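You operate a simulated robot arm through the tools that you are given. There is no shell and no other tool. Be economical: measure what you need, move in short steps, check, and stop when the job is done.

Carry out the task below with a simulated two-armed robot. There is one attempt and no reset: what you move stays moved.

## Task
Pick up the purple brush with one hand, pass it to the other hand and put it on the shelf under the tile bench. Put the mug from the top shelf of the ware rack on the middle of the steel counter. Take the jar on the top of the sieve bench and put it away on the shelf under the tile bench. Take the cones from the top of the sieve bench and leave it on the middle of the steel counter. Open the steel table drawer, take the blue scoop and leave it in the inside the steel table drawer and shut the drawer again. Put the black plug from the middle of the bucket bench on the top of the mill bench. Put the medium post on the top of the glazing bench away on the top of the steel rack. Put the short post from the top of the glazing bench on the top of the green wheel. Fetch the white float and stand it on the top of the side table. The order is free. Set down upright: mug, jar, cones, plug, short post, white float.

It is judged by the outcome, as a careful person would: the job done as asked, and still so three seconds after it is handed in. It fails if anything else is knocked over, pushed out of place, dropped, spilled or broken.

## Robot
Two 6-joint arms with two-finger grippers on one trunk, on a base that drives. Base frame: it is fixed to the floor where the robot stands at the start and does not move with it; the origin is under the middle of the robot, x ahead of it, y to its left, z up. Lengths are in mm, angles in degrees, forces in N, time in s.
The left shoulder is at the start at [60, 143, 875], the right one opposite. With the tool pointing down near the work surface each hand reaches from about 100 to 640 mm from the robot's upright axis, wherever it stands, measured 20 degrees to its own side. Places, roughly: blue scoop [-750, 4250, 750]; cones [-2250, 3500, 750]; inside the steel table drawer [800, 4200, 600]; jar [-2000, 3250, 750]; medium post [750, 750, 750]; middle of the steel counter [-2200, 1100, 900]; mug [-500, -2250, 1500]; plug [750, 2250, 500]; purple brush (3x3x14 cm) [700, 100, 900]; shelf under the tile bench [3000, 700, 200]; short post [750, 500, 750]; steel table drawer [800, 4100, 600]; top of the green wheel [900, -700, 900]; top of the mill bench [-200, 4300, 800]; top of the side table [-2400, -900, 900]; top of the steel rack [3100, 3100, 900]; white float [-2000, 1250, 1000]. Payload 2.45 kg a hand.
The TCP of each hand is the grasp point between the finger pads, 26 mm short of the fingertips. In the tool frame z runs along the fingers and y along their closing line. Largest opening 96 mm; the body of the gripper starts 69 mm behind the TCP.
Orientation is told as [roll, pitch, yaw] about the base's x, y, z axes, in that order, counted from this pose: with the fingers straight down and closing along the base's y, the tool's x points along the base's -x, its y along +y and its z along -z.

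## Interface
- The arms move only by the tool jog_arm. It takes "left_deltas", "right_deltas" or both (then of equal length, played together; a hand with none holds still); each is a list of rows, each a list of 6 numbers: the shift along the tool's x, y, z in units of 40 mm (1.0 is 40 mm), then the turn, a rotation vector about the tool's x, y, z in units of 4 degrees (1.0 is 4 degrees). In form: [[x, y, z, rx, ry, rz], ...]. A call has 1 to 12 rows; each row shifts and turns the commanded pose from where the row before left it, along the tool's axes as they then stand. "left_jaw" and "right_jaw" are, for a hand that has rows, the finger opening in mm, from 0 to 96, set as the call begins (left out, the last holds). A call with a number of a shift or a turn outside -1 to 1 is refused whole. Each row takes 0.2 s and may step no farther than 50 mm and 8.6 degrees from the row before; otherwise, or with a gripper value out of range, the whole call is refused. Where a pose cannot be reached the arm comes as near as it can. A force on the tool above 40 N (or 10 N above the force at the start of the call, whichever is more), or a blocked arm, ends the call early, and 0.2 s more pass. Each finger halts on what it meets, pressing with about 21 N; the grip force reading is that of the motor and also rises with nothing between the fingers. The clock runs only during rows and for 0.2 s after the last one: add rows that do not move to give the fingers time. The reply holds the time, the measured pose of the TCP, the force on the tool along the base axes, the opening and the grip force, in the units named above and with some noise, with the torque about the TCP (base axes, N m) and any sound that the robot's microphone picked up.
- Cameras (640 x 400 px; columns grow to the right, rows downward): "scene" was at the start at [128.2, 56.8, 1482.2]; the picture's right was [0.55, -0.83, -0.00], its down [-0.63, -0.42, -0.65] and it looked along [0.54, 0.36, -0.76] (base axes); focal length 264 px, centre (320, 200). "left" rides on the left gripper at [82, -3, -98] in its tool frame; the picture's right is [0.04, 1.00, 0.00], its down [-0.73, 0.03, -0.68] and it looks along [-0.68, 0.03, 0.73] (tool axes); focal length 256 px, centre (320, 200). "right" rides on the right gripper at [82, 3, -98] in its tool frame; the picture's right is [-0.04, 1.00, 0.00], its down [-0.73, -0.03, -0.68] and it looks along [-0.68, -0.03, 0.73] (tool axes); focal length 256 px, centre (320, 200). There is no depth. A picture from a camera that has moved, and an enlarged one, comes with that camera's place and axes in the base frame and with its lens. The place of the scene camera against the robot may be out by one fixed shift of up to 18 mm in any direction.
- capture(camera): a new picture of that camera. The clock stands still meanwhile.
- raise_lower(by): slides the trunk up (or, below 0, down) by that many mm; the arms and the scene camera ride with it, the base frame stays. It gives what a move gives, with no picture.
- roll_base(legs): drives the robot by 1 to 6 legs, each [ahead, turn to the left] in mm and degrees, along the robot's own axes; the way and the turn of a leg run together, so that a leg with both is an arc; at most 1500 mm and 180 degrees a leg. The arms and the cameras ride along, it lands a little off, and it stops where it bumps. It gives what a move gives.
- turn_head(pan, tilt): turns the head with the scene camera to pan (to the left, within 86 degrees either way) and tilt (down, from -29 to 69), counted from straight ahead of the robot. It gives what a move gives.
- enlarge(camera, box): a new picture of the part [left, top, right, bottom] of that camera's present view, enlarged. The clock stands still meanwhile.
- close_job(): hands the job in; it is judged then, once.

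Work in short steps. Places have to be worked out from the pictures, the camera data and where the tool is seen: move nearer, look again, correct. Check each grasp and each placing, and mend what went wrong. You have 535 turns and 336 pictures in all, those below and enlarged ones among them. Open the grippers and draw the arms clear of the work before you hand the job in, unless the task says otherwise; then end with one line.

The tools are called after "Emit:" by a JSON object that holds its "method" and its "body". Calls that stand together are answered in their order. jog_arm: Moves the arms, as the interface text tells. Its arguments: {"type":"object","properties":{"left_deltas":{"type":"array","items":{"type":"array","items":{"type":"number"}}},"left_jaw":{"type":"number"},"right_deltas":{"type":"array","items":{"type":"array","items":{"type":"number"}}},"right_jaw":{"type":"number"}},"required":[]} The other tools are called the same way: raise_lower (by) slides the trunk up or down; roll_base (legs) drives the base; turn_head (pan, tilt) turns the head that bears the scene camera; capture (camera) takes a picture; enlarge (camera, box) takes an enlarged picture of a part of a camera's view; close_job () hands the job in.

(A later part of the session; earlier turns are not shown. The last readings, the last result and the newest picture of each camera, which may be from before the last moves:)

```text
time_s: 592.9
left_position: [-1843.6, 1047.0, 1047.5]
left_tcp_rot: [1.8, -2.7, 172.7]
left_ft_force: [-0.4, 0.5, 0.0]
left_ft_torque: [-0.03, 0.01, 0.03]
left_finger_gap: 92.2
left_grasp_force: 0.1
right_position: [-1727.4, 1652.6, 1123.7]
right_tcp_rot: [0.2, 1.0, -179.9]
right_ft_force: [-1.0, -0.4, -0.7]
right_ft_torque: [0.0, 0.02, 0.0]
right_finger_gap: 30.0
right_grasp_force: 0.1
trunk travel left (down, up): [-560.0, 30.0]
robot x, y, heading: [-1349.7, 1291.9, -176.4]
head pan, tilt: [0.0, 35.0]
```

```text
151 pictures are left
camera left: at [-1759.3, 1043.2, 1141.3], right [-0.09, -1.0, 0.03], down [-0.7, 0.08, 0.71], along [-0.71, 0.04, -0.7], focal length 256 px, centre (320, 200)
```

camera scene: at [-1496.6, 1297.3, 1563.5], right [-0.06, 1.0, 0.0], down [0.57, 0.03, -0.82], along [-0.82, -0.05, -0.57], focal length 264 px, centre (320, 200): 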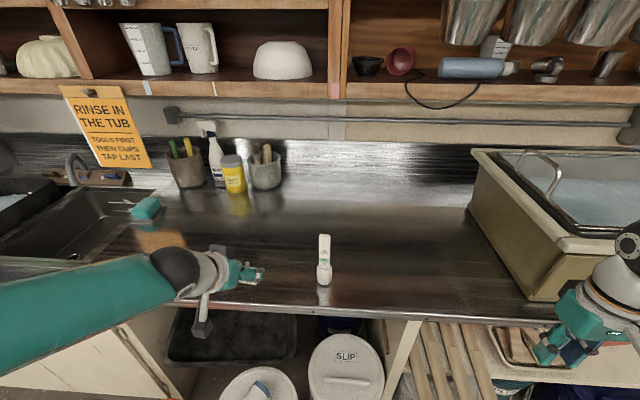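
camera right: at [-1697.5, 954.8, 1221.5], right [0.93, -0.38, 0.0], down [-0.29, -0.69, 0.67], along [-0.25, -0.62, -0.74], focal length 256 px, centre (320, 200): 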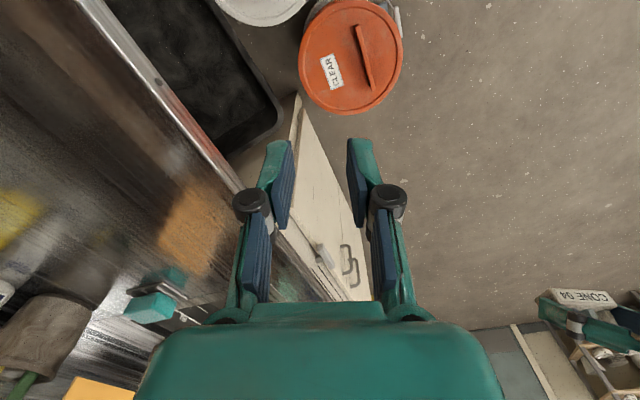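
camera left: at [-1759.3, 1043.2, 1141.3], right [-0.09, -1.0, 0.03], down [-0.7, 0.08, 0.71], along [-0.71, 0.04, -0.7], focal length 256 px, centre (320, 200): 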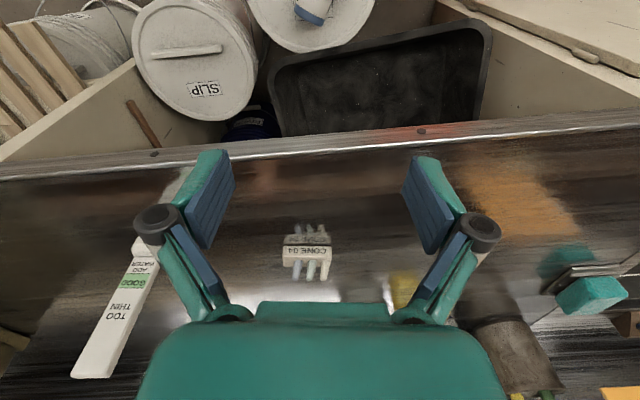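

Lower the trunk 300 mm to look closer at the jar.

Emit:
{"method": "raise_lower", "body": {"by": -300}}

Emit:
{"method": "capture", "body": {"camera": "left"}}

Emit:
{"method": "turn_head", "body": {"pan": 25, "tilt": 50}}

Emit:
{"method": "capture", "body": {"camera": "scene"}}

```text
time_s: 595.9
left_position: [-1844.4, 1047.4, 748.2]
left_tcp_rot: [1.9, -2.8, 172.7]
left_ft_force: [0.4, 0.4, 0.9]
left_ft_torque: [0.01, 0.01, 0.02]
left_finger_gap: 91.9
left_grasp_force: 0.0
right_position: [-1728.1, 1652.1, 823.5]
right_tcp_rot: [0.2, 0.9, -179.9]
right_ft_force: [-0.3, -0.6, -0.2]
right_ft_torque: [0.02, 0.0, 0.02]
right_finger_gap: 29.8
right_grasp_force: 0.2
trunk travel left (down, up): [-260.0, 330.0]
robot x, y, heading: [-1355.0, 1291.4, -176.4]
head pan, tilt: [0.0, 35.0]
```

```text
150 pictures are left
camera left: at [-1759.6, 1043.0, 841.3], right [-0.09, -1.0, 0.03], down [-0.7, 0.08, 0.71], along [-0.71, 0.04, -0.7], focal length 256 px, centre (320, 200)
```

left: 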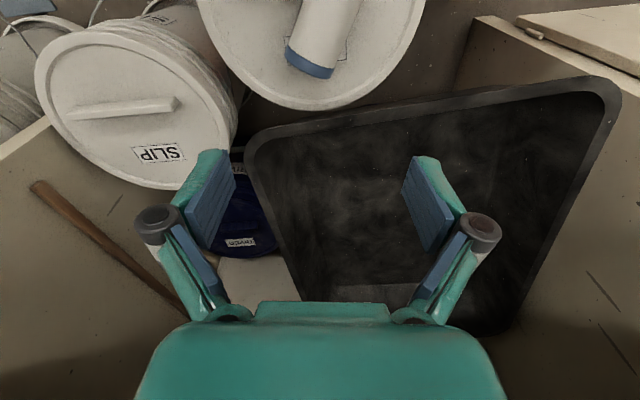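

```text
time_s: 596.8
left_position: [-1845.2, 1046.5, 746.9]
left_tcp_rot: [1.8, -2.9, 172.7]
left_ft_force: [-0.2, -0.5, 1.1]
left_ft_torque: [0.0, 0.01, 0.01]
left_finger_gap: 92.0
left_grasp_force: 0.0
right_position: [-1728.7, 1652.9, 823.4]
right_tcp_rot: [0.2, 0.9, -180.0]
right_ft_force: [-0.8, -0.4, 0.4]
right_ft_torque: [0.0, 0.01, 0.03]
right_finger_gap: 30.1
right_grasp_force: 0.1
trunk travel left (down, up): [-260.0, 330.0]
robot x, y, heading: [-1353.2, 1293.1, -176.6]
head pan, tilt: [25.0, 50.0]
```

```text
149 pictures are left
camera scene: at [-1476.2, 1266.9, 1241.9], right [-0.47, 0.88, 0.0], down [0.67, 0.36, -0.64], along [-0.57, -0.31, -0.76], focal length 264 px, centre (320, 200)
```

scene: 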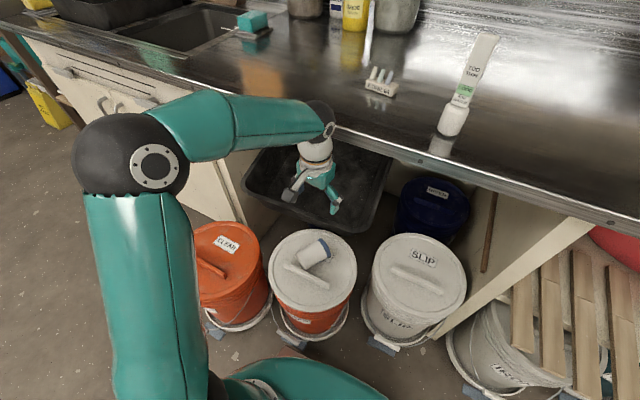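

Jar axis ≈(−1838,1030,435), lid pointing to 150°. Rotate the left hand to match and descend to z≈560.

Emit:
{"method": "jog_arm", "body": {"left_deltas": [[0, 0.07, 0.78, 0, 0, 0.95], [0, 0.07, 0.78, 0, 0, 0.95], [0, 0.07, 0.78, 0, 0, 0.95], [0, 0.07, 0.78, 0, 0, 0.95], [0, 0.07, 0.78, 0, 0, 0.95], [0, 0.07, 0.78, 0, 0, 0.95], [0, 0, 0, 0, 0, 0]]}}

Emit:
{"method": "capture", "body": {"camera": "left"}}

```text
time_s: 598.4
left_position: [-1860.3, 1025.0, 561.9]
left_tcp_rot: [2.7, -1.8, 149.9]
left_ft_force: [-0.2, 0.8, -0.4]
left_ft_torque: [0.0, -0.02, 0.02]
left_finger_gap: 92.4
left_grasp_force: 0.0
right_position: [-1728.8, 1652.5, 822.7]
right_tcp_rot: [0.2, 0.9, -179.9]
right_ft_force: [-0.9, 0.3, 0.6]
right_ft_torque: [0.0, -0.01, -0.01]
right_finger_gap: 30.1
right_grasp_force: 0.2
trunk travel left (down, up): [-260.0, 330.0]
robot x, y, heading: [-1350.9, 1297.2, -176.5]
head pan, tilt: [25.0, 50.0]
```

```text
148 pictures are left
camera left: at [-1784.5, 990.0, 655.8], right [-0.46, -0.88, 0.05], down [-0.61, 0.36, 0.7], along [-0.64, 0.3, -0.71], focal length 256 px, centre (320, 200)
```

left: 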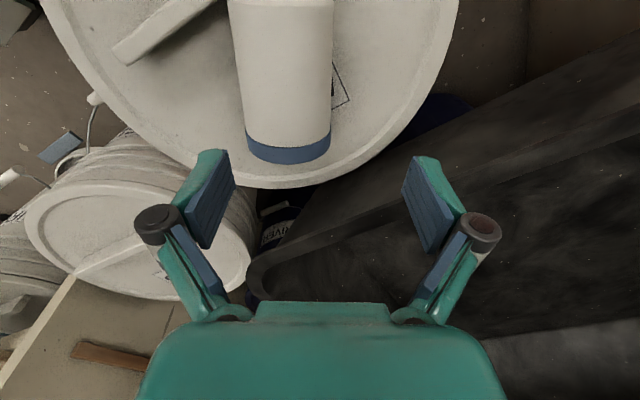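

Aligned with the jar axis; jar centre ≈(−1837,1040), axis height ≈475. Shift and descend to z≈490.

Emit:
{"method": "jog_arm", "body": {"left_deltas": [[0.155, -0.306, 0.4, 0, 0, 0], [0.155, -0.306, 0.6, 0, 0, 0], [0, 0, 0.8, 0, 0, 0], [0, 0, 0, 0, 0, 0]]}}

Emit:
{"method": "capture", "body": {"camera": "left"}}

```text
time_s: 599.4
left_position: [-1841.6, 1040.8, 488.1]
left_tcp_rot: [2.7, -1.9, 150.0]
left_ft_force: [0.0, 0.6, -0.3]
left_ft_torque: [0.01, -0.01, 0.02]
left_finger_gap: 92.1
left_grasp_force: 0.1
right_position: [-1727.2, 1652.3, 824.1]
right_tcp_rot: [0.3, 0.9, -179.9]
right_ft_force: [-0.3, 0.4, -0.2]
right_ft_torque: [-0.02, -0.03, -0.01]
right_finger_gap: 30.0
right_grasp_force: 0.0
trunk travel left (down, up): [-260.0, 330.0]
robot x, y, heading: [-1355.5, 1293.9, -176.5]
head pan, tilt: [25.0, 50.0]
```

```text
147 pictures are left
camera left: at [-1764.9, 1006.4, 582.1], right [-0.46, -0.88, 0.05], down [-0.61, 0.36, 0.7], along [-0.64, 0.3, -0.71], focal length 256 px, centre (320, 200)
```

left: 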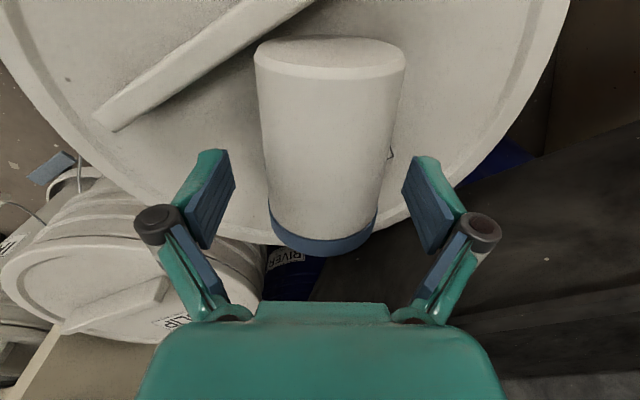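

Centred. Lower 28 mm and close.

Emit:
{"method": "jog_arm", "body": {"left_deltas": [[0, 0, 0.4, 0, 0, 0], [0, 0, 0.3, 0, 0, 0], [0, 0, 0, 0, 0, 0]]}}

Emit:
{"method": "jog_arm", "body": {"left_deltas": [[0, 0, 0, 0, 0, 0], [0, 0, 0, 0, 0, 0], [0, 0, 0, 0, 0, 0]], "left_jaw": 40}}

Emit:
{"method": "capture", "body": {"camera": "left"}}

```text
time_s: 600.2
left_position: [-1841.6, 1038.5, 460.7]
left_tcp_rot: [2.7, -1.9, 149.8]
left_ft_force: [0.0, -0.1, -0.3]
left_ft_torque: [0.0, -0.02, -0.01]
left_finger_gap: 91.9
left_grasp_force: 0.1
right_position: [-1729.2, 1653.1, 824.4]
right_tcp_rot: [0.2, 0.9, -179.8]
right_ft_force: [-0.6, -0.1, 0.1]
right_ft_torque: [-0.02, 0.01, 0.0]
right_finger_gap: 29.7
right_grasp_force: 0.0
trunk travel left (down, up): [-260.0, 330.0]
robot x, y, heading: [-1354.5, 1289.1, -176.6]
head pan, tilt: [25.0, 50.0]
```

```text
time_s: 601.0
left_position: [-1840.7, 1038.2, 460.5]
left_tcp_rot: [2.8, -1.9, 149.9]
left_ft_force: [-0.7, 0.5, 1.4]
left_ft_torque: [-0.02, -0.02, 0.0]
left_finger_gap: 62.5
left_grasp_force: 20.6
right_position: [-1729.3, 1653.2, 824.5]
right_tcp_rot: [0.1, 0.9, -179.9]
right_ft_force: [-0.1, 0.8, 0.7]
right_ft_torque: [0.02, -0.04, -0.02]
right_finger_gap: 30.1
right_grasp_force: 0.0
trunk travel left (down, up): [-260.0, 330.0]
robot x, y, heading: [-1352.5, 1295.2, -176.4]
head pan, tilt: [25.0, 50.0]
```

```text
146 pictures are left
camera left: at [-1765.6, 1003.4, 554.8], right [-0.46, -0.88, 0.05], down [-0.61, 0.36, 0.7], along [-0.64, 0.3, -0.71], focal length 256 px, centre (320, 200)
```

left: 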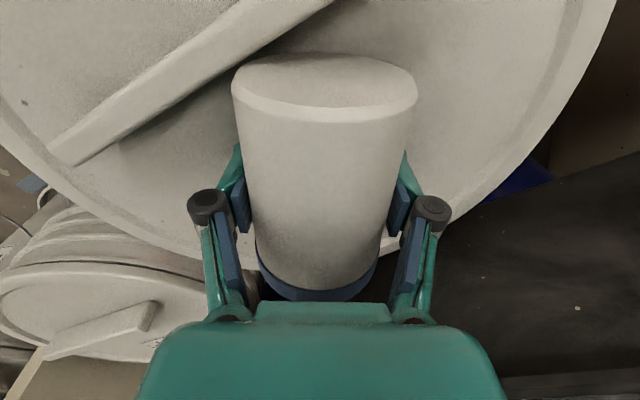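

Jar gripped. Lift clear with trunk up, then pitch the hand to upright the jar.

Emit:
{"method": "jog_arm", "body": {"left_deltas": [[0, 0, -0.6, 0, 0, 0], [0, 0, -0.8, 0, 0, 0], [0, 0, -0.8, 0, 0, 0]]}}

Emit:
{"method": "raise_lower", "body": {"by": 325}}

Emit:
{"method": "jog_arm", "body": {"left_deltas": [[0.3, 0, -0.9, 0, 0, 0], [0.3, 0, -0.9, 0, 0, 0], [0.3, 0, -0.9, 0, 0, 0], [0.3, 0, -0.9, 0, 0, 0], [0, 0, -0.9, 0, 0, 0]]}}

Emit:
{"method": "capture", "body": {"camera": "left"}}

```text
time_s: 601.8
left_position: [-1838.4, 1042.0, 549.3]
left_tcp_rot: [2.6, -1.8, 149.8]
left_ft_force: [-0.4, 0.0, -3.6]
left_ft_torque: [-0.03, 0.02, 0.0]
left_finger_gap: 62.7
left_grasp_force: 21.0
right_position: [-1728.9, 1653.8, 823.9]
right_tcp_rot: [0.2, 0.9, -179.9]
right_ft_force: [0.0, -0.3, -0.1]
right_ft_torque: [-0.01, 0.02, 0.04]
right_finger_gap: 29.9
right_grasp_force: 0.0
trunk travel left (down, up): [-260.0, 330.0]
robot x, y, heading: [-1355.6, 1291.2, -176.5]
head pan, tilt: [25.0, 50.0]
```

```text
time_s: 605.0
left_position: [-1837.9, 1041.3, 873.9]
left_tcp_rot: [2.8, -1.9, 149.9]
left_ft_force: [0.5, 0.8, -3.5]
left_ft_torque: [0.01, 0.0, -0.02]
left_finger_gap: 62.3
left_grasp_force: 21.0
right_position: [-1728.2, 1652.5, 1148.1]
right_tcp_rot: [0.3, 0.9, -180.0]
right_ft_force: [-0.1, 0.5, 0.1]
right_ft_torque: [0.01, 0.01, -0.02]
right_finger_gap: 29.8
right_grasp_force: 0.1
trunk travel left (down, up): [-585.0, 5.0]
robot x, y, heading: [-1353.5, 1289.7, -176.5]
head pan, tilt: [25.0, 50.0]
```

```text
time_s: 606.2
left_position: [-1784.3, 1022.0, 1053.0]
left_tcp_rot: [2.7, -1.7, 149.8]
left_ft_force: [0.4, -0.4, -4.0]
left_ft_torque: [0.01, 0.03, 0.04]
left_finger_gap: 62.8
left_grasp_force: 21.4
right_position: [-1728.2, 1653.6, 1148.0]
right_tcp_rot: [0.4, 0.9, -179.8]
right_ft_force: [0.2, -0.2, -0.3]
right_ft_torque: [0.01, -0.02, -0.03]
right_finger_gap: 29.9
right_grasp_force: 0.0
trunk travel left (down, up): [-585.0, 5.0]
robot x, y, heading: [-1354.2, 1290.1, -176.6]
head pan, tilt: [25.0, 50.0]
```

```text
145 pictures are left
camera left: at [-1708.4, 987.0, 1147.8], right [-0.46, -0.88, 0.05], down [-0.61, 0.36, 0.7], along [-0.64, 0.3, -0.71], focal length 256 px, centre (320, 200)
```

left: 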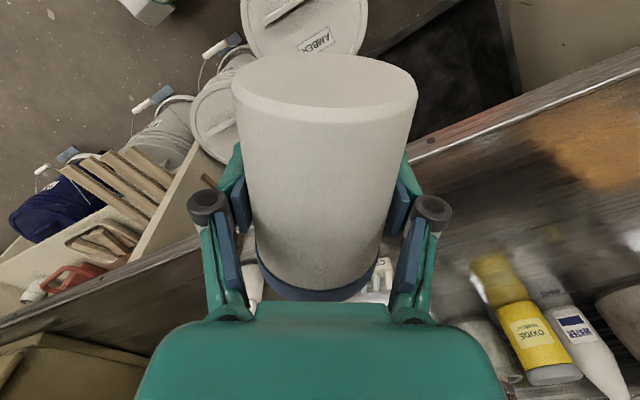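

Move forward over the counter front, then pitch the hand −90° to set the jar upright.

Emit:
{"method": "jog_arm", "body": {"left_deltas": [[-0.71, 0.5, -0.2, 0, 0, 0], [-0.71, 0.5, -0.2, 0, 0, 0], [-0.71, 0.5, -0.2, 0, 0, 0], [-0.71, 0.5, -0.2, 0, 0, 0], [-0.6, 0.4, -0.2, 0, 0, 0], [0, 0, 0, 0, -1, 0], [0, 0, 0, 0, -1, 0], [0, 0, 0, 0, -1, 0], [0, 0, 0, 0, -1, 0], [0, 0, 0, 0, -1, 0], [0, 0, 0, 0, -1, 0]]}}

Emit:
{"method": "jog_arm", "body": {"left_deltas": [[0, 0, 0, 0, -1, 0], [0, 0, 0, 0, -1, 0], [0, 0, 0, 0, -1, 0], [0, 0, 0, 0, -1, 0], [0, 0, 0, 0, -1, 0], [0, 0, 0, 0, -1, 0], [0, 0, 0, 0, -1, 0], [0, 0, 0, 0, -1, 0]]}}

Emit:
{"method": "capture", "body": {"camera": "left"}}

Emit:
{"method": "capture", "body": {"camera": "scene"}}

```text
time_s: 608.6
left_position: [-1951.9, 1007.4, 1100.6]
left_tcp_rot: [2.9, -25.9, 148.7]
left_ft_force: [0.5, 0.3, -3.3]
left_ft_torque: [0.0, 0.03, -0.02]
left_finger_gap: 62.2
left_grasp_force: 20.9
right_position: [-1728.6, 1653.5, 1149.1]
right_tcp_rot: [0.2, 0.9, -179.8]
right_ft_force: [-0.5, 0.2, 0.6]
right_ft_torque: [0.01, 0.03, -0.03]
right_finger_gap: 30.0
right_grasp_force: 0.1
trunk travel left (down, up): [-585.0, 5.0]
robot x, y, heading: [-1355.7, 1295.9, -176.6]
head pan, tilt: [25.0, 50.0]
```

```text
time_s: 610.4
left_position: [-1951.2, 1008.6, 1101.4]
left_tcp_rot: [5.2, -57.8, 145.6]
left_ft_force: [0.5, 0.9, -3.3]
left_ft_torque: [-0.01, 0.02, 0.0]
left_finger_gap: 62.5
left_grasp_force: 21.3
right_position: [-1729.0, 1652.6, 1148.4]
right_tcp_rot: [0.2, 0.9, -180.0]
right_ft_force: [-0.5, 0.5, -0.1]
right_ft_torque: [-0.01, 0.0, -0.02]
right_finger_gap: 30.0
right_grasp_force: 0.1
trunk travel left (down, up): [-585.0, 5.0]
robot x, y, heading: [-1353.9, 1290.8, -176.6]
head pan, tilt: [25.0, 50.0]
```

```text
144 pictures are left
camera left: at [-1841.8, 946.5, 1083.4], right [-0.48, -0.88, 0.01], down [0.17, -0.08, 0.98], along [-0.86, 0.47, 0.18], focal length 256 px, centre (320, 200)
```

left: 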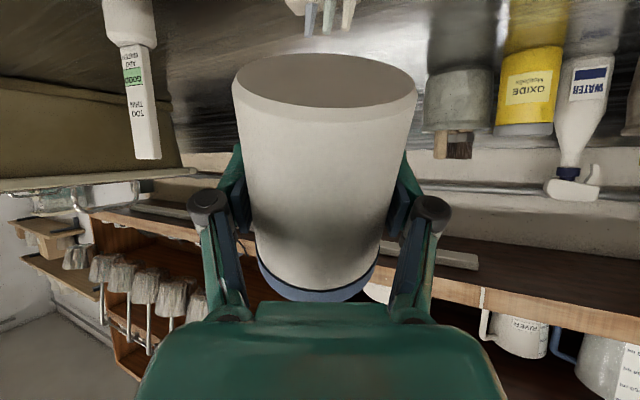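

```text
143 pictures are left
camera scene: at [-1476.0, 1266.6, 1566.8], right [-0.48, 0.88, 0.0], down [0.67, 0.36, -0.64], along [-0.57, -0.31, -0.77], focal length 264 px, centre (320, 200)
```

scene: 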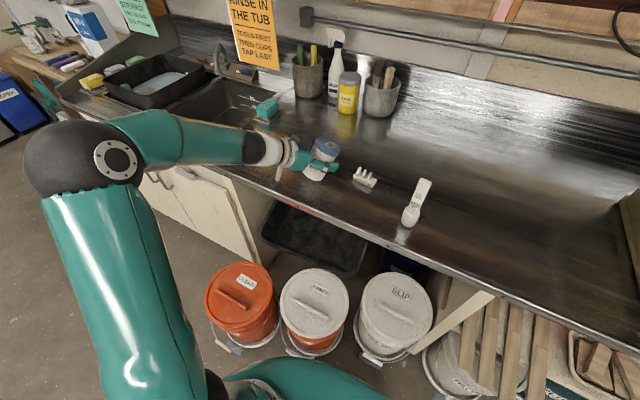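

Lid up, good. Continue the last ~32°.

Emit:
{"method": "jog_arm", "body": {"left_deltas": [[0, 0, 0, 0, -1, 0], [0, 0, 0, 0, -1, 0], [0, 0, 0, 0, -1, 0], [0, 0, 0, 0, -1, 0], [0, 0, 0, 0, -1, 0], [0, 0, 0, 0, -1, 0], [0, 0, 0, 0, -1, 0], [0, 0, 0, 0, -1, 0]]}}

Emit:
{"method": "capture", "body": {"camera": "left"}}

```text
time_s: 612.2
left_position: [-1952.5, 1008.7, 1100.8]
left_tcp_rot: [87.9, -87.3, 62.3]
left_ft_force: [-0.8, -0.2, -4.4]
left_ft_torque: [-0.01, -0.02, -0.02]
left_finger_gap: 62.6
left_grasp_force: 21.0
right_position: [-1728.0, 1652.1, 1148.3]
right_tcp_rot: [0.2, 0.9, -179.9]
right_ft_force: [0.9, 0.8, 0.7]
right_ft_torque: [0.02, 0.02, 0.0]
right_finger_gap: 29.9
right_grasp_force: 0.0
trunk travel left (down, up): [-585.0, 5.0]
robot x, y, heading: [-1351.0, 1293.1, -176.7]
head pan, tilt: [25.0, 50.0]
```

```text
142 pictures are left
camera left: at [-1868.2, 959.1, 1018.3], right [-0.5, -0.87, 0.01], down [0.59, -0.33, 0.74], along [-0.64, 0.37, 0.68], focal length 256 px, centre (320, 200)
```

left: 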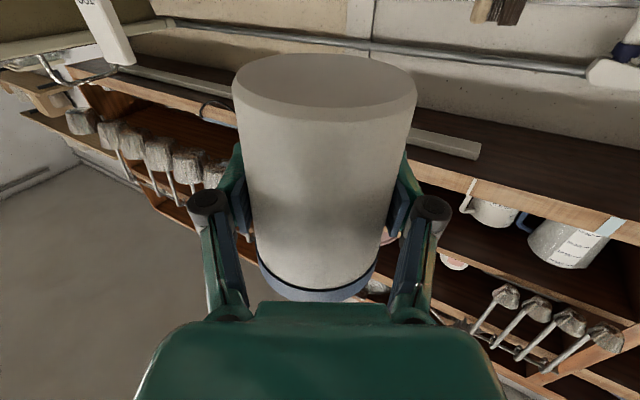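

Jar upright. Shift to x≈−1978 and lower toward the counter near its front edge.

Emit:
{"method": "jog_arm", "body": {"left_deltas": [[0, 0.33, 0.565, 0, 0, 0], [0.8, 0, 0, 0, 0, 0], [0.8, 0, 0, 0, 0, 0], [0.4, 0, 0, 0, 0, 0], [0, 0, 0, 0, 0, 0]]}}

Emit:
{"method": "capture", "body": {"camera": "scene"}}

```text
time_s: 613.4
left_position: [-1981.5, 1004.3, 1018.4]
left_tcp_rot: [86.7, -87.3, 63.3]
left_ft_force: [-0.3, 0.6, -3.4]
left_ft_torque: [0.0, 0.01, -0.02]
left_finger_gap: 62.8
left_grasp_force: 21.5
right_position: [-1728.0, 1652.5, 1147.8]
right_tcp_rot: [0.3, 0.9, -180.0]
right_ft_force: [-0.3, -0.7, 0.1]
right_ft_torque: [-0.01, 0.03, 0.02]
right_finger_gap: 29.9
right_grasp_force: 0.1
trunk travel left (down, up): [-585.0, 5.0]
robot x, y, heading: [-1354.7, 1291.3, -176.5]
head pan, tilt: [25.0, 50.0]
```

```text
141 pictures are left
camera scene: at [-1476.1, 1266.9, 1566.8], right [-0.48, 0.88, 0.0], down [0.67, 0.36, -0.64], along [-0.57, -0.31, -0.77], focal length 264 px, centre (320, 200)
```

scene: 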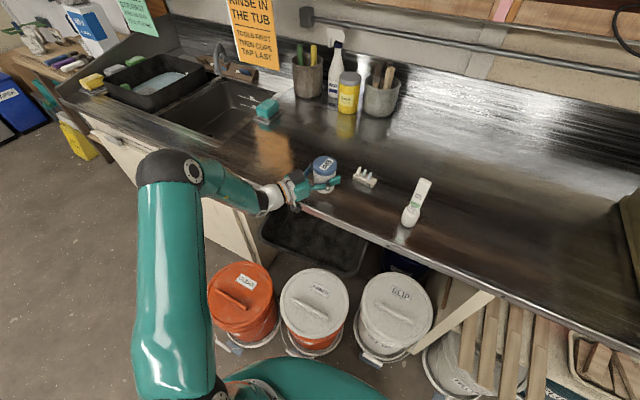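

Lower in small steps, watching the force.

Emit:
{"method": "jog_arm", "body": {"left_deltas": [[0.3, 0, 0, 0, 0, 0], [0.25, 0, 0, 0, 0, 0]]}}

Emit:
{"method": "jog_arm", "body": {"left_deltas": [[0.15, 0, 0, 0, 0, 0]]}}

Emit:
{"method": "jog_arm", "body": {"left_deltas": [[0.12, 0, 0, 0, 0, 0]]}}

```text
time_s: 614.0
left_position: [-1980.8, 1002.4, 999.4]
left_tcp_rot: [87.7, -87.3, 62.6]
left_ft_force: [0.0, -0.5, -3.2]
left_ft_torque: [0.0, 0.03, 0.01]
left_finger_gap: 62.6
left_grasp_force: 21.1
right_position: [-1727.9, 1652.4, 1148.5]
right_tcp_rot: [0.2, 0.9, -179.9]
right_ft_force: [-0.7, -0.1, 0.4]
right_ft_torque: [0.0, -0.04, -0.02]
right_finger_gap: 30.0
right_grasp_force: 0.0
trunk travel left (down, up): [-585.0, 5.0]
robot x, y, heading: [-1356.1, 1289.7, -176.5]
head pan, tilt: [25.0, 50.0]
```

```text
time_s: 614.4
left_position: [-1981.5, 1001.3, 992.6]
left_tcp_rot: [85.6, -87.3, 64.3]
left_ft_force: [0.5, -0.6, -4.0]
left_ft_torque: [0.01, 0.04, -0.01]
left_finger_gap: 62.4
left_grasp_force: 20.9
right_position: [-1728.5, 1651.9, 1148.9]
right_tcp_rot: [0.3, 0.9, -179.9]
right_ft_force: [0.5, -0.1, 0.8]
right_ft_torque: [-0.03, 0.02, 0.02]
right_finger_gap: 30.1
right_grasp_force: 0.0
trunk travel left (down, up): [-585.0, 5.0]
robot x, y, heading: [-1350.7, 1291.2, -176.4]
head pan, tilt: [25.0, 50.0]
```

```text
time_s: 614.8
left_position: [-1981.6, 1001.3, 988.4]
left_tcp_rot: [84.8, -87.5, 65.0]
left_ft_force: [-0.2, 0.4, -3.6]
left_ft_torque: [0.05, 0.05, -0.02]
left_finger_gap: 62.9
left_grasp_force: 21.0
right_position: [-1728.6, 1653.0, 1148.3]
right_tcp_rot: [0.2, 0.9, -179.9]
right_ft_force: [0.2, -0.1, 0.4]
right_ft_torque: [0.04, -0.02, 0.06]
right_finger_gap: 29.9
right_grasp_force: 0.1
trunk travel left (down, up): [-585.0, 5.0]
robot x, y, heading: [-1356.7, 1289.5, -176.5]
head pan, tilt: [25.0, 50.0]
```

Emit:
{"method": "jog_arm", "body": {"left_deltas": [[0.12, 0, 0, 0, 0, 0]]}}

Emit:
{"method": "jog_arm", "body": {"left_deltas": [[0.12, 0, 0, 0, 0, 0]]}}

Emit:
{"method": "jog_arm", "body": {"left_deltas": [[0.12, 0, 0, 0, 0, 0]]}}

Emit:
{"method": "jog_arm", "body": {"left_deltas": [[0.12, 0, 0, 0, 0, 0]]}}

```text
time_s: 615.2
left_position: [-1982.7, 1000.0, 984.5]
left_tcp_rot: [84.8, -87.5, 64.9]
left_ft_force: [-0.1, -0.8, -4.1]
left_ft_torque: [0.01, 0.01, 0.0]
left_finger_gap: 62.6
left_grasp_force: 21.6
right_position: [-1728.4, 1652.3, 1147.5]
right_tcp_rot: [0.2, 0.9, -179.8]
right_ft_force: [-0.3, -0.2, 0.1]
right_ft_torque: [-0.04, 0.03, 0.03]
right_finger_gap: 29.9
right_grasp_force: 0.1
trunk travel left (down, up): [-585.0, 5.0]
robot x, y, heading: [-1353.6, 1293.6, -176.7]
head pan, tilt: [25.0, 50.0]
```

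```text
time_s: 615.6
left_position: [-1983.7, 1000.8, 979.8]
left_tcp_rot: [84.0, -87.6, 65.7]
left_ft_force: [0.3, -0.5, -4.0]
left_ft_torque: [0.01, 0.07, 0.01]
left_finger_gap: 62.9
left_grasp_force: 20.8
left hand out of reach, approached as far as the arm can: row 1
right_position: [-1729.7, 1652.2, 1149.1]
right_tcp_rot: [0.2, 0.9, -179.8]
right_ft_force: [0.9, -0.7, 0.1]
right_ft_torque: [0.01, 0.0, -0.03]
right_finger_gap: 30.3
right_grasp_force: 0.1
trunk travel left (down, up): [-585.0, 5.0]
robot x, y, heading: [-1351.0, 1294.4, -176.4]
head pan, tilt: [25.0, 50.0]
```

```text
time_s: 616.0
left_position: [-1985.1, 999.1, 975.9]
left_tcp_rot: [84.9, -87.5, 64.9]
left_ft_force: [0.0, -0.8, -4.0]
left_ft_torque: [0.0, 0.08, 0.01]
left_finger_gap: 62.5
left_grasp_force: 21.0
right_position: [-1729.1, 1652.9, 1148.8]
right_tcp_rot: [0.2, 0.9, -180.0]
right_ft_force: [0.8, -0.8, -0.5]
right_ft_torque: [-0.05, 0.01, 0.0]
right_finger_gap: 30.2
right_grasp_force: 0.0
trunk travel left (down, up): [-585.0, 5.0]
robot x, y, heading: [-1356.4, 1293.1, -176.7]
head pan, tilt: [25.0, 50.0]
```

```text
time_s: 616.4
left_position: [-1984.0, 998.4, 971.1]
left_tcp_rot: [84.5, -87.6, 65.3]
left_ft_force: [-0.5, 0.5, -3.2]
left_ft_torque: [0.02, 0.03, 0.0]
left_finger_gap: 62.6
left_grasp_force: 21.4
left hand out of reach, approached as far as the arm can: row 1
right_position: [-1728.2, 1652.3, 1148.2]
right_tcp_rot: [0.2, 1.0, -179.8]
right_ft_force: [-0.9, 0.0, 0.0]
right_ft_torque: [-0.01, 0.0, 0.01]
right_finger_gap: 30.0
right_grasp_force: 0.1
trunk travel left (down, up): [-585.0, 5.0]
robot x, y, heading: [-1354.3, 1297.8, -176.6]
head pan, tilt: [25.0, 50.0]
```

The arm is near its limit; I check the gap and use the trunk to lower further.

Emit:
{"method": "enlarge", "body": {"camera": "scene", "box": [240, 130, 440, 255]}}

Emit:
{"method": "raise_lower", "body": {"by": -8}}

```text
3.20 times, centred on (340, 192) of scene
camera zoom: at [-1476.3, 1266.5, 1566.8], right [-0.48, 0.88, 0.0], down [0.67, 0.36, -0.64], along [-0.57, -0.31, -0.77], focal length 846 px, centre (256, 224)
```

zoom: 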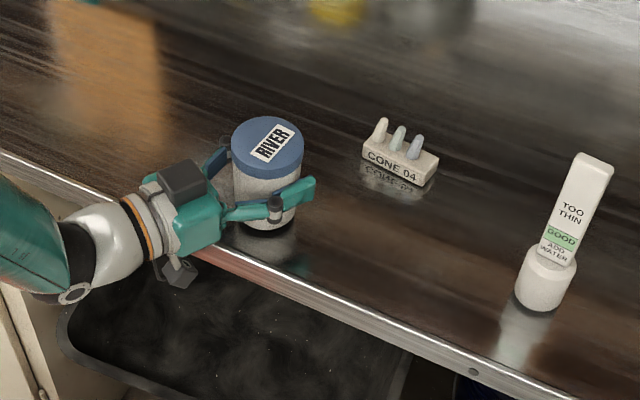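

```text
time_s: 617.0
left_position: [-1984.8, 998.7, 965.6]
left_tcp_rot: [87.9, -87.4, 61.8]
left_ft_force: [-0.7, 0.4, 2.4]
left_ft_torque: [0.11, -0.11, 0.0]
left_finger_gap: 62.7
left_grasp_force: 21.2
right_position: [-1727.1, 1653.1, 1141.4]
right_tcp_rot: [0.3, 0.8, -179.9]
right_ft_force: [1.1, 0.4, -0.4]
right_ft_torque: [-0.01, -0.01, 0.0]
right_finger_gap: 29.9
right_grasp_force: 0.0
trunk travel left (down, up): [-577.0, 13.0]
robot x, y, heading: [-1353.8, 1296.1, -176.6]
head pan, tilt: [25.0, 50.0]
```

Contact begins. Lower 2 mm and release.

Emit:
{"method": "raise_lower", "body": {"by": -2}}

Emit:
{"method": "jog_arm", "body": {"left_deltas": [[0, 0, 0, 0, 0, 0], [0, 0, 0, 0, 0, 0], [0, 0, 0, 0, 0, 0]], "left_jaw": 88}}

Emit:
{"method": "enlarge", "body": {"camera": "scene", "box": [240, 130, 440, 255]}}

```text
time_s: 617.5
left_position: [-1986.7, 996.5, 964.8]
left_tcp_rot: [90.8, -87.3, 59.2]
left_ft_force: [-4.3, -3.6, 13.2]
left_ft_torque: [0.02, -0.29, -0.05]
left_finger_gap: 62.5
left_grasp_force: 21.3
right_position: [-1727.3, 1652.4, 1138.0]
right_tcp_rot: [0.3, 0.9, -179.9]
right_ft_force: [0.3, -0.7, -0.3]
right_ft_torque: [-0.01, -0.04, 0.01]
right_finger_gap: 30.1
right_grasp_force: 0.1
trunk travel left (down, up): [-575.0, 15.0]
robot x, y, heading: [-1353.6, 1295.4, -176.7]
head pan, tilt: [25.0, 50.0]
```

```text
time_s: 618.3
left_position: [-1984.8, 998.8, 962.4]
left_tcp_rot: [84.8, -87.5, 64.9]
left_ft_force: [-0.1, -1.1, -0.4]
left_ft_torque: [0.0, -0.01, 0.02]
left_finger_gap: 88.3
left_grasp_force: 0.0
right_position: [-1727.7, 1653.7, 1137.9]
right_tcp_rot: [0.2, 0.9, -179.8]
right_ft_force: [0.1, 1.0, 0.7]
right_ft_torque: [-0.01, 0.04, -0.03]
right_finger_gap: 30.1
right_grasp_force: 0.1
trunk travel left (down, up): [-575.0, 15.0]
robot x, y, heading: [-1357.1, 1294.0, -176.8]
head pan, tilt: [25.0, 50.0]
```

```text
3.20 times, centred on (340, 192) of scene
camera zoom: at [-1475.6, 1267.0, 1556.8], right [-0.48, 0.88, 0.0], down [0.67, 0.36, -0.64], along [-0.57, -0.31, -0.77], focal length 846 px, centre (256, 224)
```

zoom: 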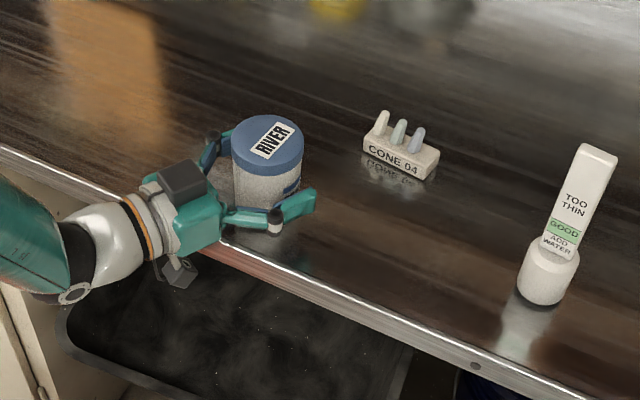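

Jar stands upright on the counter (parked there for now). Withdraw the left hand, raise it, and re-orient to −45° pitch for the float.

Emit:
{"method": "jog_arm", "body": {"left_deltas": [[0, 0, -0.6, 0, 0, 0], [0, 0, -0.9, 0, 0, 0], [0, 0, -0.9, 0, 0, 0], [0, 0, -0.9, 0, 0, 0], [-0.9, 0, 0, 0, 0, 0], [-0.9, 0, 0, 0, 0, 0], [-0.9, 0, 0, 0, 0, 0]]}}

Emit:
{"method": "jog_arm", "body": {"left_deltas": [[0, 0, 0, -0.614, 0.997, -0.294], [0, 0, 0, -0.614, 0.997, -0.294], [0, 0, 0, -0.614, 0.997, -0.294], [0, 0, 0, -0.614, 0.997, -0.294], [0, 0, 0, -0.614, 0.997, -0.294], [0, 0, 0, -0.614, 0.997, -0.294], [0, 0, 0, -0.614, 0.997, -0.294], [0, 0, 0, -0.614, 0.997, -0.294], [0, 0, 0, -0.614, 0.997, -0.294], [0, 0, 0, -0.614, 0.997, -0.294], [0, 0, 0, -0.614, 0.997, -0.294]]}}

Emit:
{"method": "capture", "body": {"camera": "left"}}

Emit:
{"method": "capture", "body": {"camera": "scene"}}

```text
time_s: 619.9
left_position: [-1874.0, 928.1, 1074.1]
left_tcp_rot: [84.3, -87.4, 65.6]
left_ft_force: [1.0, 0.0, -0.3]
left_ft_torque: [0.02, 0.01, 0.02]
left_finger_gap: 88.2
left_grasp_force: 0.2
left hand out of reach, approached as far as the arm can: row 2, 3
right_position: [-1727.5, 1654.2, 1139.0]
right_tcp_rot: [0.3, 0.9, -180.0]
right_ft_force: [-0.5, -0.3, 0.0]
right_ft_torque: [-0.02, 0.04, -0.01]
right_finger_gap: 30.0
right_grasp_force: 0.1
trunk travel left (down, up): [-575.0, 15.0]
robot x, y, heading: [-1356.6, 1293.6, -176.6]
head pan, tilt: [25.0, 50.0]
```

```text
time_s: 622.3
left_position: [-1873.8, 929.2, 1074.6]
left_tcp_rot: [-0.2, -47.5, 177.1]
left_ft_force: [-0.1, -0.7, -1.3]
left_ft_torque: [0.03, 0.0, 0.0]
left_finger_gap: 88.2
left_grasp_force: 0.2
left hand out of reach, approached as far as the arm can: row 11
right_position: [-1728.4, 1653.8, 1138.9]
right_tcp_rot: [0.2, 0.8, -179.9]
right_ft_force: [-0.9, -0.6, 0.6]
right_ft_torque: [0.0, -0.01, 0.01]
right_finger_gap: 29.8
right_grasp_force: 0.1
trunk travel left (down, up): [-575.0, 15.0]
robot x, y, heading: [-1353.0, 1293.4, -176.8]
head pan, tilt: [25.0, 50.0]
```

```text
138 pictures are left
camera left: at [-1747.3, 926.7, 1078.7], right [-0.02, -1.0, -0.03], down [0.0, -0.03, 1.0], along [-1.0, 0.02, 0.0], focal length 256 px, centre (320, 200)
```

left: 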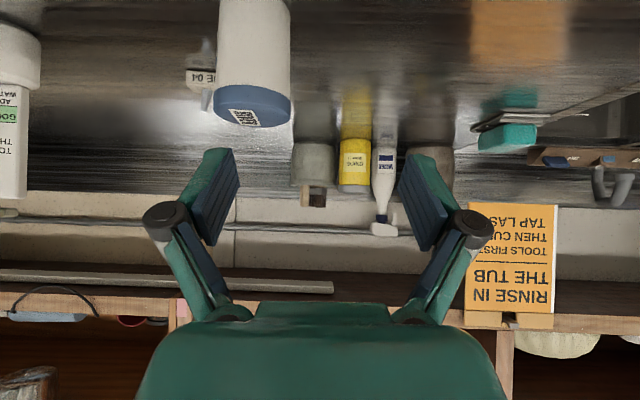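

```text
137 pictures are left
camera scene: at [-1475.6, 1266.9, 1556.9], right [-0.48, 0.88, 0.0], down [0.67, 0.36, -0.64], along [-0.57, -0.31, -0.77], focal length 264 px, centre (320, 200)
```

scene: 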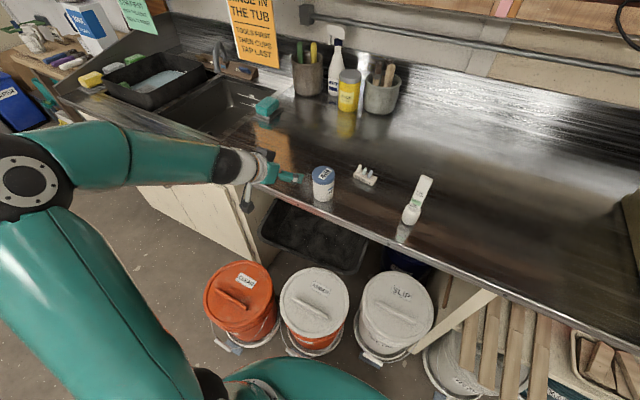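

Slide the left hand along to the float's line (y≈1270).

Emit:
{"method": "jog_arm", "body": {"left_deltas": [[0, -0.945, 0.06, 0, 0, 0], [0, -0.945, 0.06, 0, 0, 0], [0, -0.945, 0.06, 0, 0, 0], [0, -0.945, 0.06, 0, 0, 0], [0, -0.945, 0.06, 0, 0, 0], [0, -0.945, 0.06, 0, 0, 0], [0, -0.945, 0.06, 0, 0, 0], [0, -0.945, 0.06, 0, 0, 0], [0, -0.945, 0.06, 0, 0, 0], [0, 0, 0, 0, 0, 0]], "left_jaw": 70}}

Emit:
{"method": "capture", "body": {"camera": "left"}}

```text
time_s: 624.5
left_position: [-1883.1, 1268.4, 1054.8]
left_tcp_rot: [1.1, -45.8, 178.2]
left_ft_force: [0.0, 0.0, -0.3]
left_ft_torque: [0.01, 0.01, -0.01]
left_finger_gap: 69.9
left_grasp_force: 0.1
right_position: [-1729.1, 1652.3, 1138.9]
right_tcp_rot: [0.1, 0.9, -179.9]
right_ft_force: [-0.2, -0.3, -0.1]
right_ft_torque: [0.0, 0.03, 0.02]
right_finger_gap: 30.0
right_grasp_force: 0.0
trunk travel left (down, up): [-575.0, 15.0]
robot x, y, heading: [-1351.9, 1294.0, -177.0]
head pan, tilt: [25.0, 50.0]
```

```text
136 pictures are left
camera left: at [-1756.7, 1271.3, 1064.0], right [0.01, -1.0, -0.02], down [-0.03, -0.02, 1.0], along [-1.0, -0.01, -0.03], focal length 256 px, centre (320, 200)
```

left: 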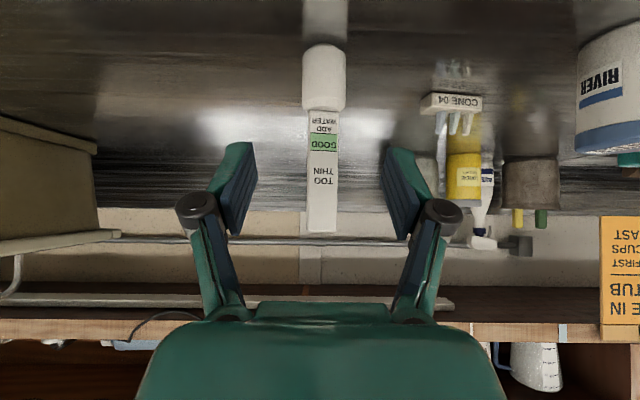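

Float is centred. Advance to the stem at z≈1015 and close.

Emit:
{"method": "jog_arm", "body": {"left_deltas": [[-0.425, 0.02, 0.8, 0, 0, 0], [-0.425, 0.02, 0.8, 0, 0, 0], [-0.425, 0.02, 0.8, 0, 0, 0], [-0.425, 0.02, 0.78, 0, 0, 0], [0, 0, 0, 0, 0, 0]]}}

Emit:
{"method": "capture", "body": {"camera": "left"}}

```text
time_s: 625.7
left_position: [-2022.6, 1269.0, 1013.3]
left_tcp_rot: [1.1, -45.8, 178.3]
left_ft_force: [-1.0, 0.2, 0.0]
left_ft_torque: [-0.02, 0.03, 0.0]
left_finger_gap: 70.0
left_grasp_force: 0.1
right_position: [-1727.2, 1653.3, 1138.5]
right_tcp_rot: [0.2, 0.9, -179.9]
right_ft_force: [0.1, 0.7, 0.3]
right_ft_torque: [0.01, -0.01, 0.01]
right_finger_gap: 30.1
right_grasp_force: 0.1
trunk travel left (down, up): [-575.0, 15.0]
robot x, y, heading: [-1355.1, 1294.4, -176.6]
head pan, tilt: [25.0, 50.0]
```

```text
135 pictures are left
camera left: at [-1896.3, 1271.1, 1022.5], right [0.01, -1.0, -0.02], down [-0.03, -0.02, 1.0], along [-1.0, -0.01, -0.03], focal length 256 px, centre (320, 200)
```

left: 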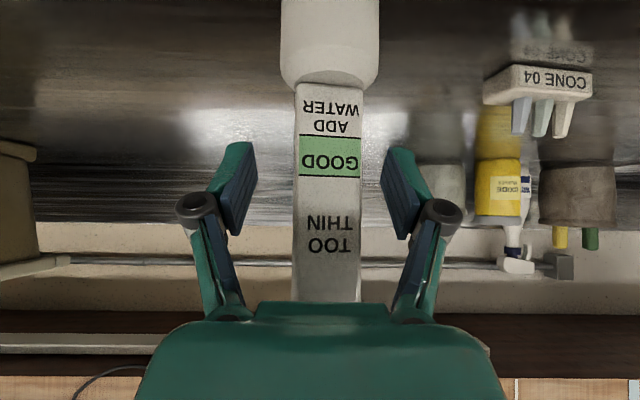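

Emit:
{"method": "jog_arm", "body": {"left_deltas": [[-0.15, 0.08, 0.15, 0, 0, 0], [0, 0, 0, 0, 0, 0]]}}

Emit:
{"method": "jog_arm", "body": {"left_deltas": [[0, 0, 0, 0, 0, 0], [0, 0, 0, 0, 0, 0], [0, 0, 0, 0, 0, 0]], "left_jaw": 10}}

Emit:
{"method": "capture", "body": {"camera": "left"}}

```text
time_s: 626.3
left_position: [-2030.2, 1265.6, 1012.8]
left_tcp_rot: [1.1, -45.7, 178.2]
left_ft_force: [0.5, -0.5, -0.3]
left_ft_torque: [0.02, 0.0, -0.01]
left_finger_gap: 69.8
left_grasp_force: 0.1
right_position: [-1727.1, 1652.3, 1137.6]
right_tcp_rot: [0.3, 0.9, -179.8]
right_ft_force: [-1.1, -0.1, -0.9]
right_ft_torque: [-0.02, -0.02, 0.01]
right_finger_gap: 29.8
right_grasp_force: 0.1
trunk travel left (down, up): [-575.0, 15.0]
robot x, y, heading: [-1353.5, 1291.8, -176.7]
head pan, tilt: [25.0, 50.0]
```

```text
time_s: 627.1
left_position: [-2030.3, 1265.8, 1013.6]
left_tcp_rot: [1.0, -45.7, 178.2]
left_ft_force: [1.2, 0.0, -0.6]
left_ft_torque: [0.06, 0.01, 0.01]
left_finger_gap: 28.4
left_grasp_force: 20.9
right_position: [-1727.6, 1652.8, 1138.3]
right_tcp_rot: [0.3, 0.9, -179.9]
right_ft_force: [-0.2, 0.0, -0.3]
right_ft_torque: [0.03, 0.03, -0.01]
right_finger_gap: 30.0
right_grasp_force: 0.0
trunk travel left (down, up): [-575.0, 15.0]
robot x, y, heading: [-1350.9, 1292.9, -176.8]
head pan, tilt: [25.0, 50.0]
```

```text
134 pictures are left
camera left: at [-1904.5, 1268.0, 1023.1], right [0.01, -1.0, -0.02], down [-0.03, -0.02, 1.0], along [-1.0, -0.01, -0.03], focal length 256 px, centre (320, 200)
```

left: 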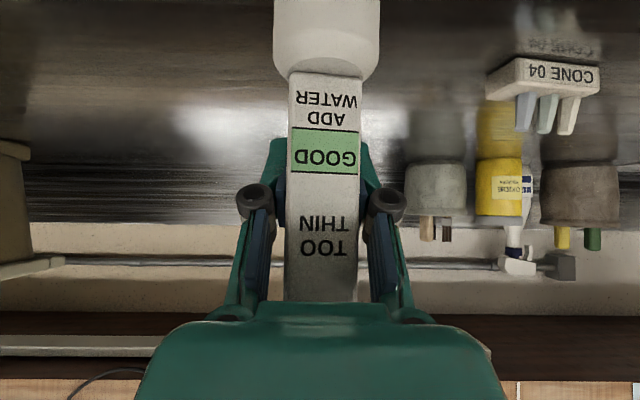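

Float gripped (28.4 mm). Lift it, then back away from the counter.

Emit:
{"method": "jog_arm", "body": {"left_deltas": [[-0.7, 0, -0.68, 0, 0, 0], [-0.7, 0, -0.68, 0, 0, 0], [-0.7, 0, -0.68, 0, 0, 0], [-0.7, 0, -0.68, 0, 0, 0]]}}

Emit:
{"method": "roll_base", "body": {"legs": [[-350, 0]]}}

Emit:
{"method": "capture", "body": {"camera": "left"}}

Emit:
{"method": "turn_head", "body": {"pan": 50, "tilt": 25}}

Emit:
{"method": "capture", "body": {"camera": "scene"}}

```text
time_s: 628.1
left_position: [-2030.9, 1268.7, 1171.1]
left_tcp_rot: [1.0, -45.7, 178.2]
left_ft_force: [-0.2, -0.7, -1.8]
left_ft_torque: [-0.01, 0.01, -0.01]
left_finger_gap: 28.1
left_grasp_force: 20.9
right_position: [-1728.4, 1652.8, 1138.2]
right_tcp_rot: [0.3, 0.9, -179.8]
right_ft_force: [-0.2, -0.6, -0.8]
right_ft_torque: [-0.01, 0.03, 0.01]
right_finger_gap: 30.2
right_grasp_force: 0.1
trunk travel left (down, up): [-575.0, 15.0]
robot x, y, heading: [-1349.7, 1288.1, -176.6]
head pan, tilt: [25.0, 50.0]
```

```text
time_s: 630.4
left_position: [-1678.0, 1289.7, 1170.0]
left_tcp_rot: [1.1, -45.8, 178.2]
left_ft_force: [1.0, 1.2, -2.3]
left_ft_torque: [0.01, 0.02, -0.02]
left_finger_gap: 28.1
left_grasp_force: 21.1
right_position: [-1373.5, 1674.2, 1139.3]
right_tcp_rot: [0.2, 0.9, -179.9]
right_ft_force: [-0.3, 0.2, 0.0]
right_ft_torque: [0.03, -0.01, 0.02]
right_finger_gap: 29.8
right_grasp_force: 0.1
trunk travel left (down, up): [-575.0, 15.0]
robot x, y, heading: [-998.1, 1314.6, -176.7]
head pan, tilt: [25.0, 50.0]
```

```text
133 pictures are left
camera left: at [-1551.0, 1290.9, 1180.1], right [0.01, -1.0, -0.02], down [-0.03, -0.02, 1.0], along [-1.0, -0.01, -0.03], focal length 256 px, centre (320, 200)
```

left: 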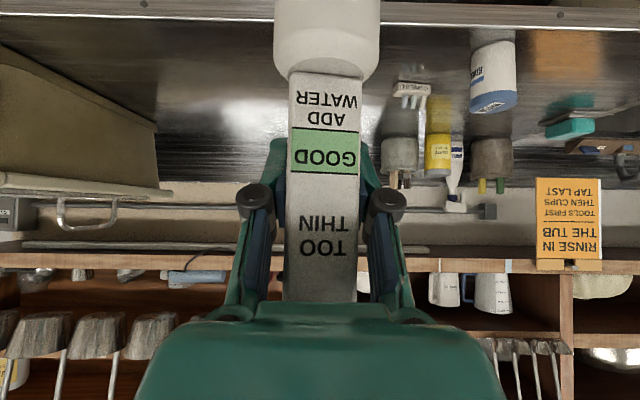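

```text
time_s: 631.3
left_position: [-1677.4, 1288.7, 1171.6]
left_tcp_rot: [1.0, -45.6, 178.2]
left_ft_force: [-0.7, 0.0, -1.4]
left_ft_torque: [-0.04, 0.05, 0.02]
left_finger_gap: 27.7
left_grasp_force: 21.1
right_position: [-1374.6, 1673.5, 1139.2]
right_tcp_rot: [0.2, 1.0, -180.0]
right_ft_force: [-0.3, 0.2, 0.3]
right_ft_torque: [0.01, 0.0, -0.02]
right_finger_gap: 30.2
right_grasp_force: 0.0
trunk travel left (down, up): [-575.0, 15.0]
robot x, y, heading: [-997.9, 1315.3, -176.8]
head pan, tilt: [50.0, 25.0]
```

```text
132 pictures are left
camera scene: at [-1111.4, 1250.0, 1594.0], right [-0.8, 0.6, 0.0], down [0.25, 0.34, -0.91], along [-0.54, -0.73, -0.42], focal length 264 px, centre (320, 200)
```

scene: 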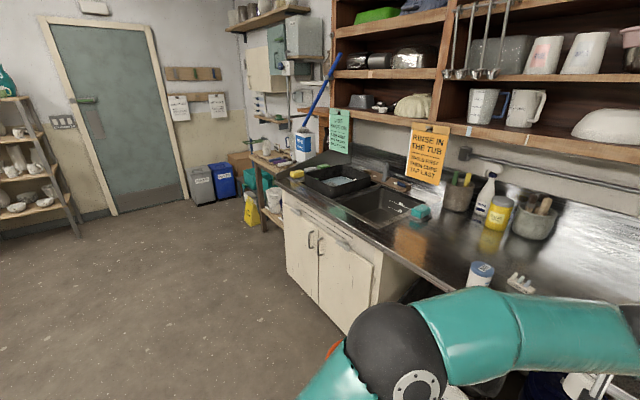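

Side table is past the counter's left end. Turn and drive to about (−1250,−850).

Emit:
{"method": "roll_base", "body": {"legs": [[0, 40]]}}

Emit:
{"method": "roll_base", "body": {"legs": [[0, 40], [1400, 0], [760, 0]]}}

Emit:
{"method": "roll_base", "body": {"legs": [[0, -42]]}}

Emit:
{"method": "turn_head", "body": {"pan": -25, "tilt": 30}}

Emit:
{"method": "capture", "body": {"camera": "scene"}}

```text
time_s: 633.8
left_position: [-1498.7, 850.7, 1170.8]
left_tcp_rot: [1.0, -45.6, -141.2]
left_ft_force: [-0.7, 0.3, -2.1]
left_ft_torque: [0.0, 0.01, -0.01]
left_finger_gap: 28.1
left_grasp_force: 21.0
right_position: [-1517.4, 1341.0, 1137.9]
right_tcp_rot: [0.2, 1.0, -139.3]
right_ft_force: [-0.4, 0.1, -0.7]
right_ft_torque: [0.0, -0.02, -0.01]
right_finger_gap: 30.0
right_grasp_force: 0.0
trunk travel left (down, up): [-575.0, 15.0]
robot x, y, heading: [-1017.0, 1333.3, -136.1]
head pan, tilt: [50.0, 25.0]
```

```text
time_s: 647.0
left_position: [-1297.4, -1551.0, 1170.1]
left_tcp_rot: [0.9, -45.6, -100.0]
left_ft_force: [-0.4, 0.1, -1.0]
left_ft_torque: [-0.02, -0.01, 0.0]
left_finger_gap: 28.0
left_grasp_force: 21.2
right_position: [-1636.5, -1197.9, 1138.5]
right_tcp_rot: [0.2, 0.9, -98.0]
right_ft_force: [0.4, -0.7, -0.3]
right_ft_torque: [0.01, -0.04, 0.01]
right_finger_gap: 30.0
right_grasp_force: 0.1
trunk travel left (down, up): [-575.0, 15.0]
robot x, y, heading: [-1254.4, -867.7, -95.1]
head pan, tilt: [50.0, 25.0]
```

```text
time_s: 649.6
left_position: [-1741.2, -1348.8, 1171.3]
left_tcp_rot: [1.1, -45.5, -141.8]
left_ft_force: [0.9, 0.4, -1.8]
left_ft_torque: [-0.01, 0.03, 0.0]
left_finger_gap: 27.9
left_grasp_force: 20.6
right_position: [-1756.5, -860.6, 1139.8]
right_tcp_rot: [0.2, 1.1, -140.0]
right_ft_force: [-0.2, -0.3, 0.2]
right_ft_torque: [0.03, -0.04, 0.02]
right_finger_gap: 30.0
right_grasp_force: 0.0
trunk travel left (down, up): [-575.0, 15.0]
robot x, y, heading: [-1235.6, -892.4, -137.0]
head pan, tilt: [50.0, 25.0]
```

```text
time_s: 651.1
left_position: [-1741.2, -1347.9, 1171.1]
left_tcp_rot: [1.1, -45.6, -141.9]
left_ft_force: [0.1, 0.2, -1.7]
left_ft_torque: [-0.01, 0.01, 0.02]
left_finger_gap: 27.8
left_grasp_force: 21.0
right_position: [-1756.3, -859.7, 1139.8]
right_tcp_rot: [0.2, 1.0, -140.0]
right_ft_force: [-1.0, 0.0, 0.3]
right_ft_torque: [0.03, -0.03, -0.03]
right_finger_gap: 29.9
right_grasp_force: 0.1
trunk travel left (down, up): [-575.0, 15.0]
robot x, y, heading: [-1237.5, -893.9, -136.5]
head pan, tilt: [-25.0, 30.0]
```

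```text
131 pictures are left
camera scene: at [-1363.8, -949.9, 1586.0], right [-0.31, 0.95, 0.0], down [0.48, 0.16, -0.87], along [-0.82, -0.27, -0.5], focal length 264 px, centre (320, 200)
```

scene: 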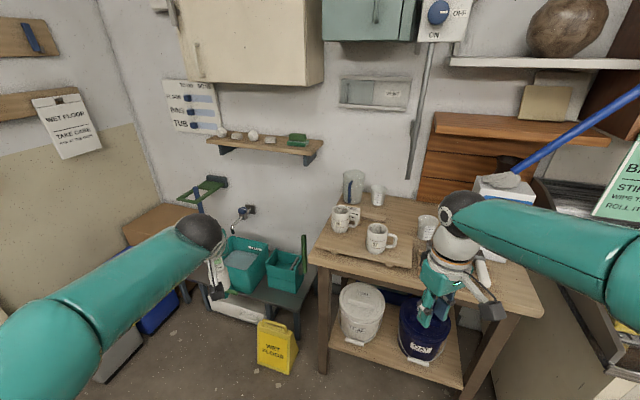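

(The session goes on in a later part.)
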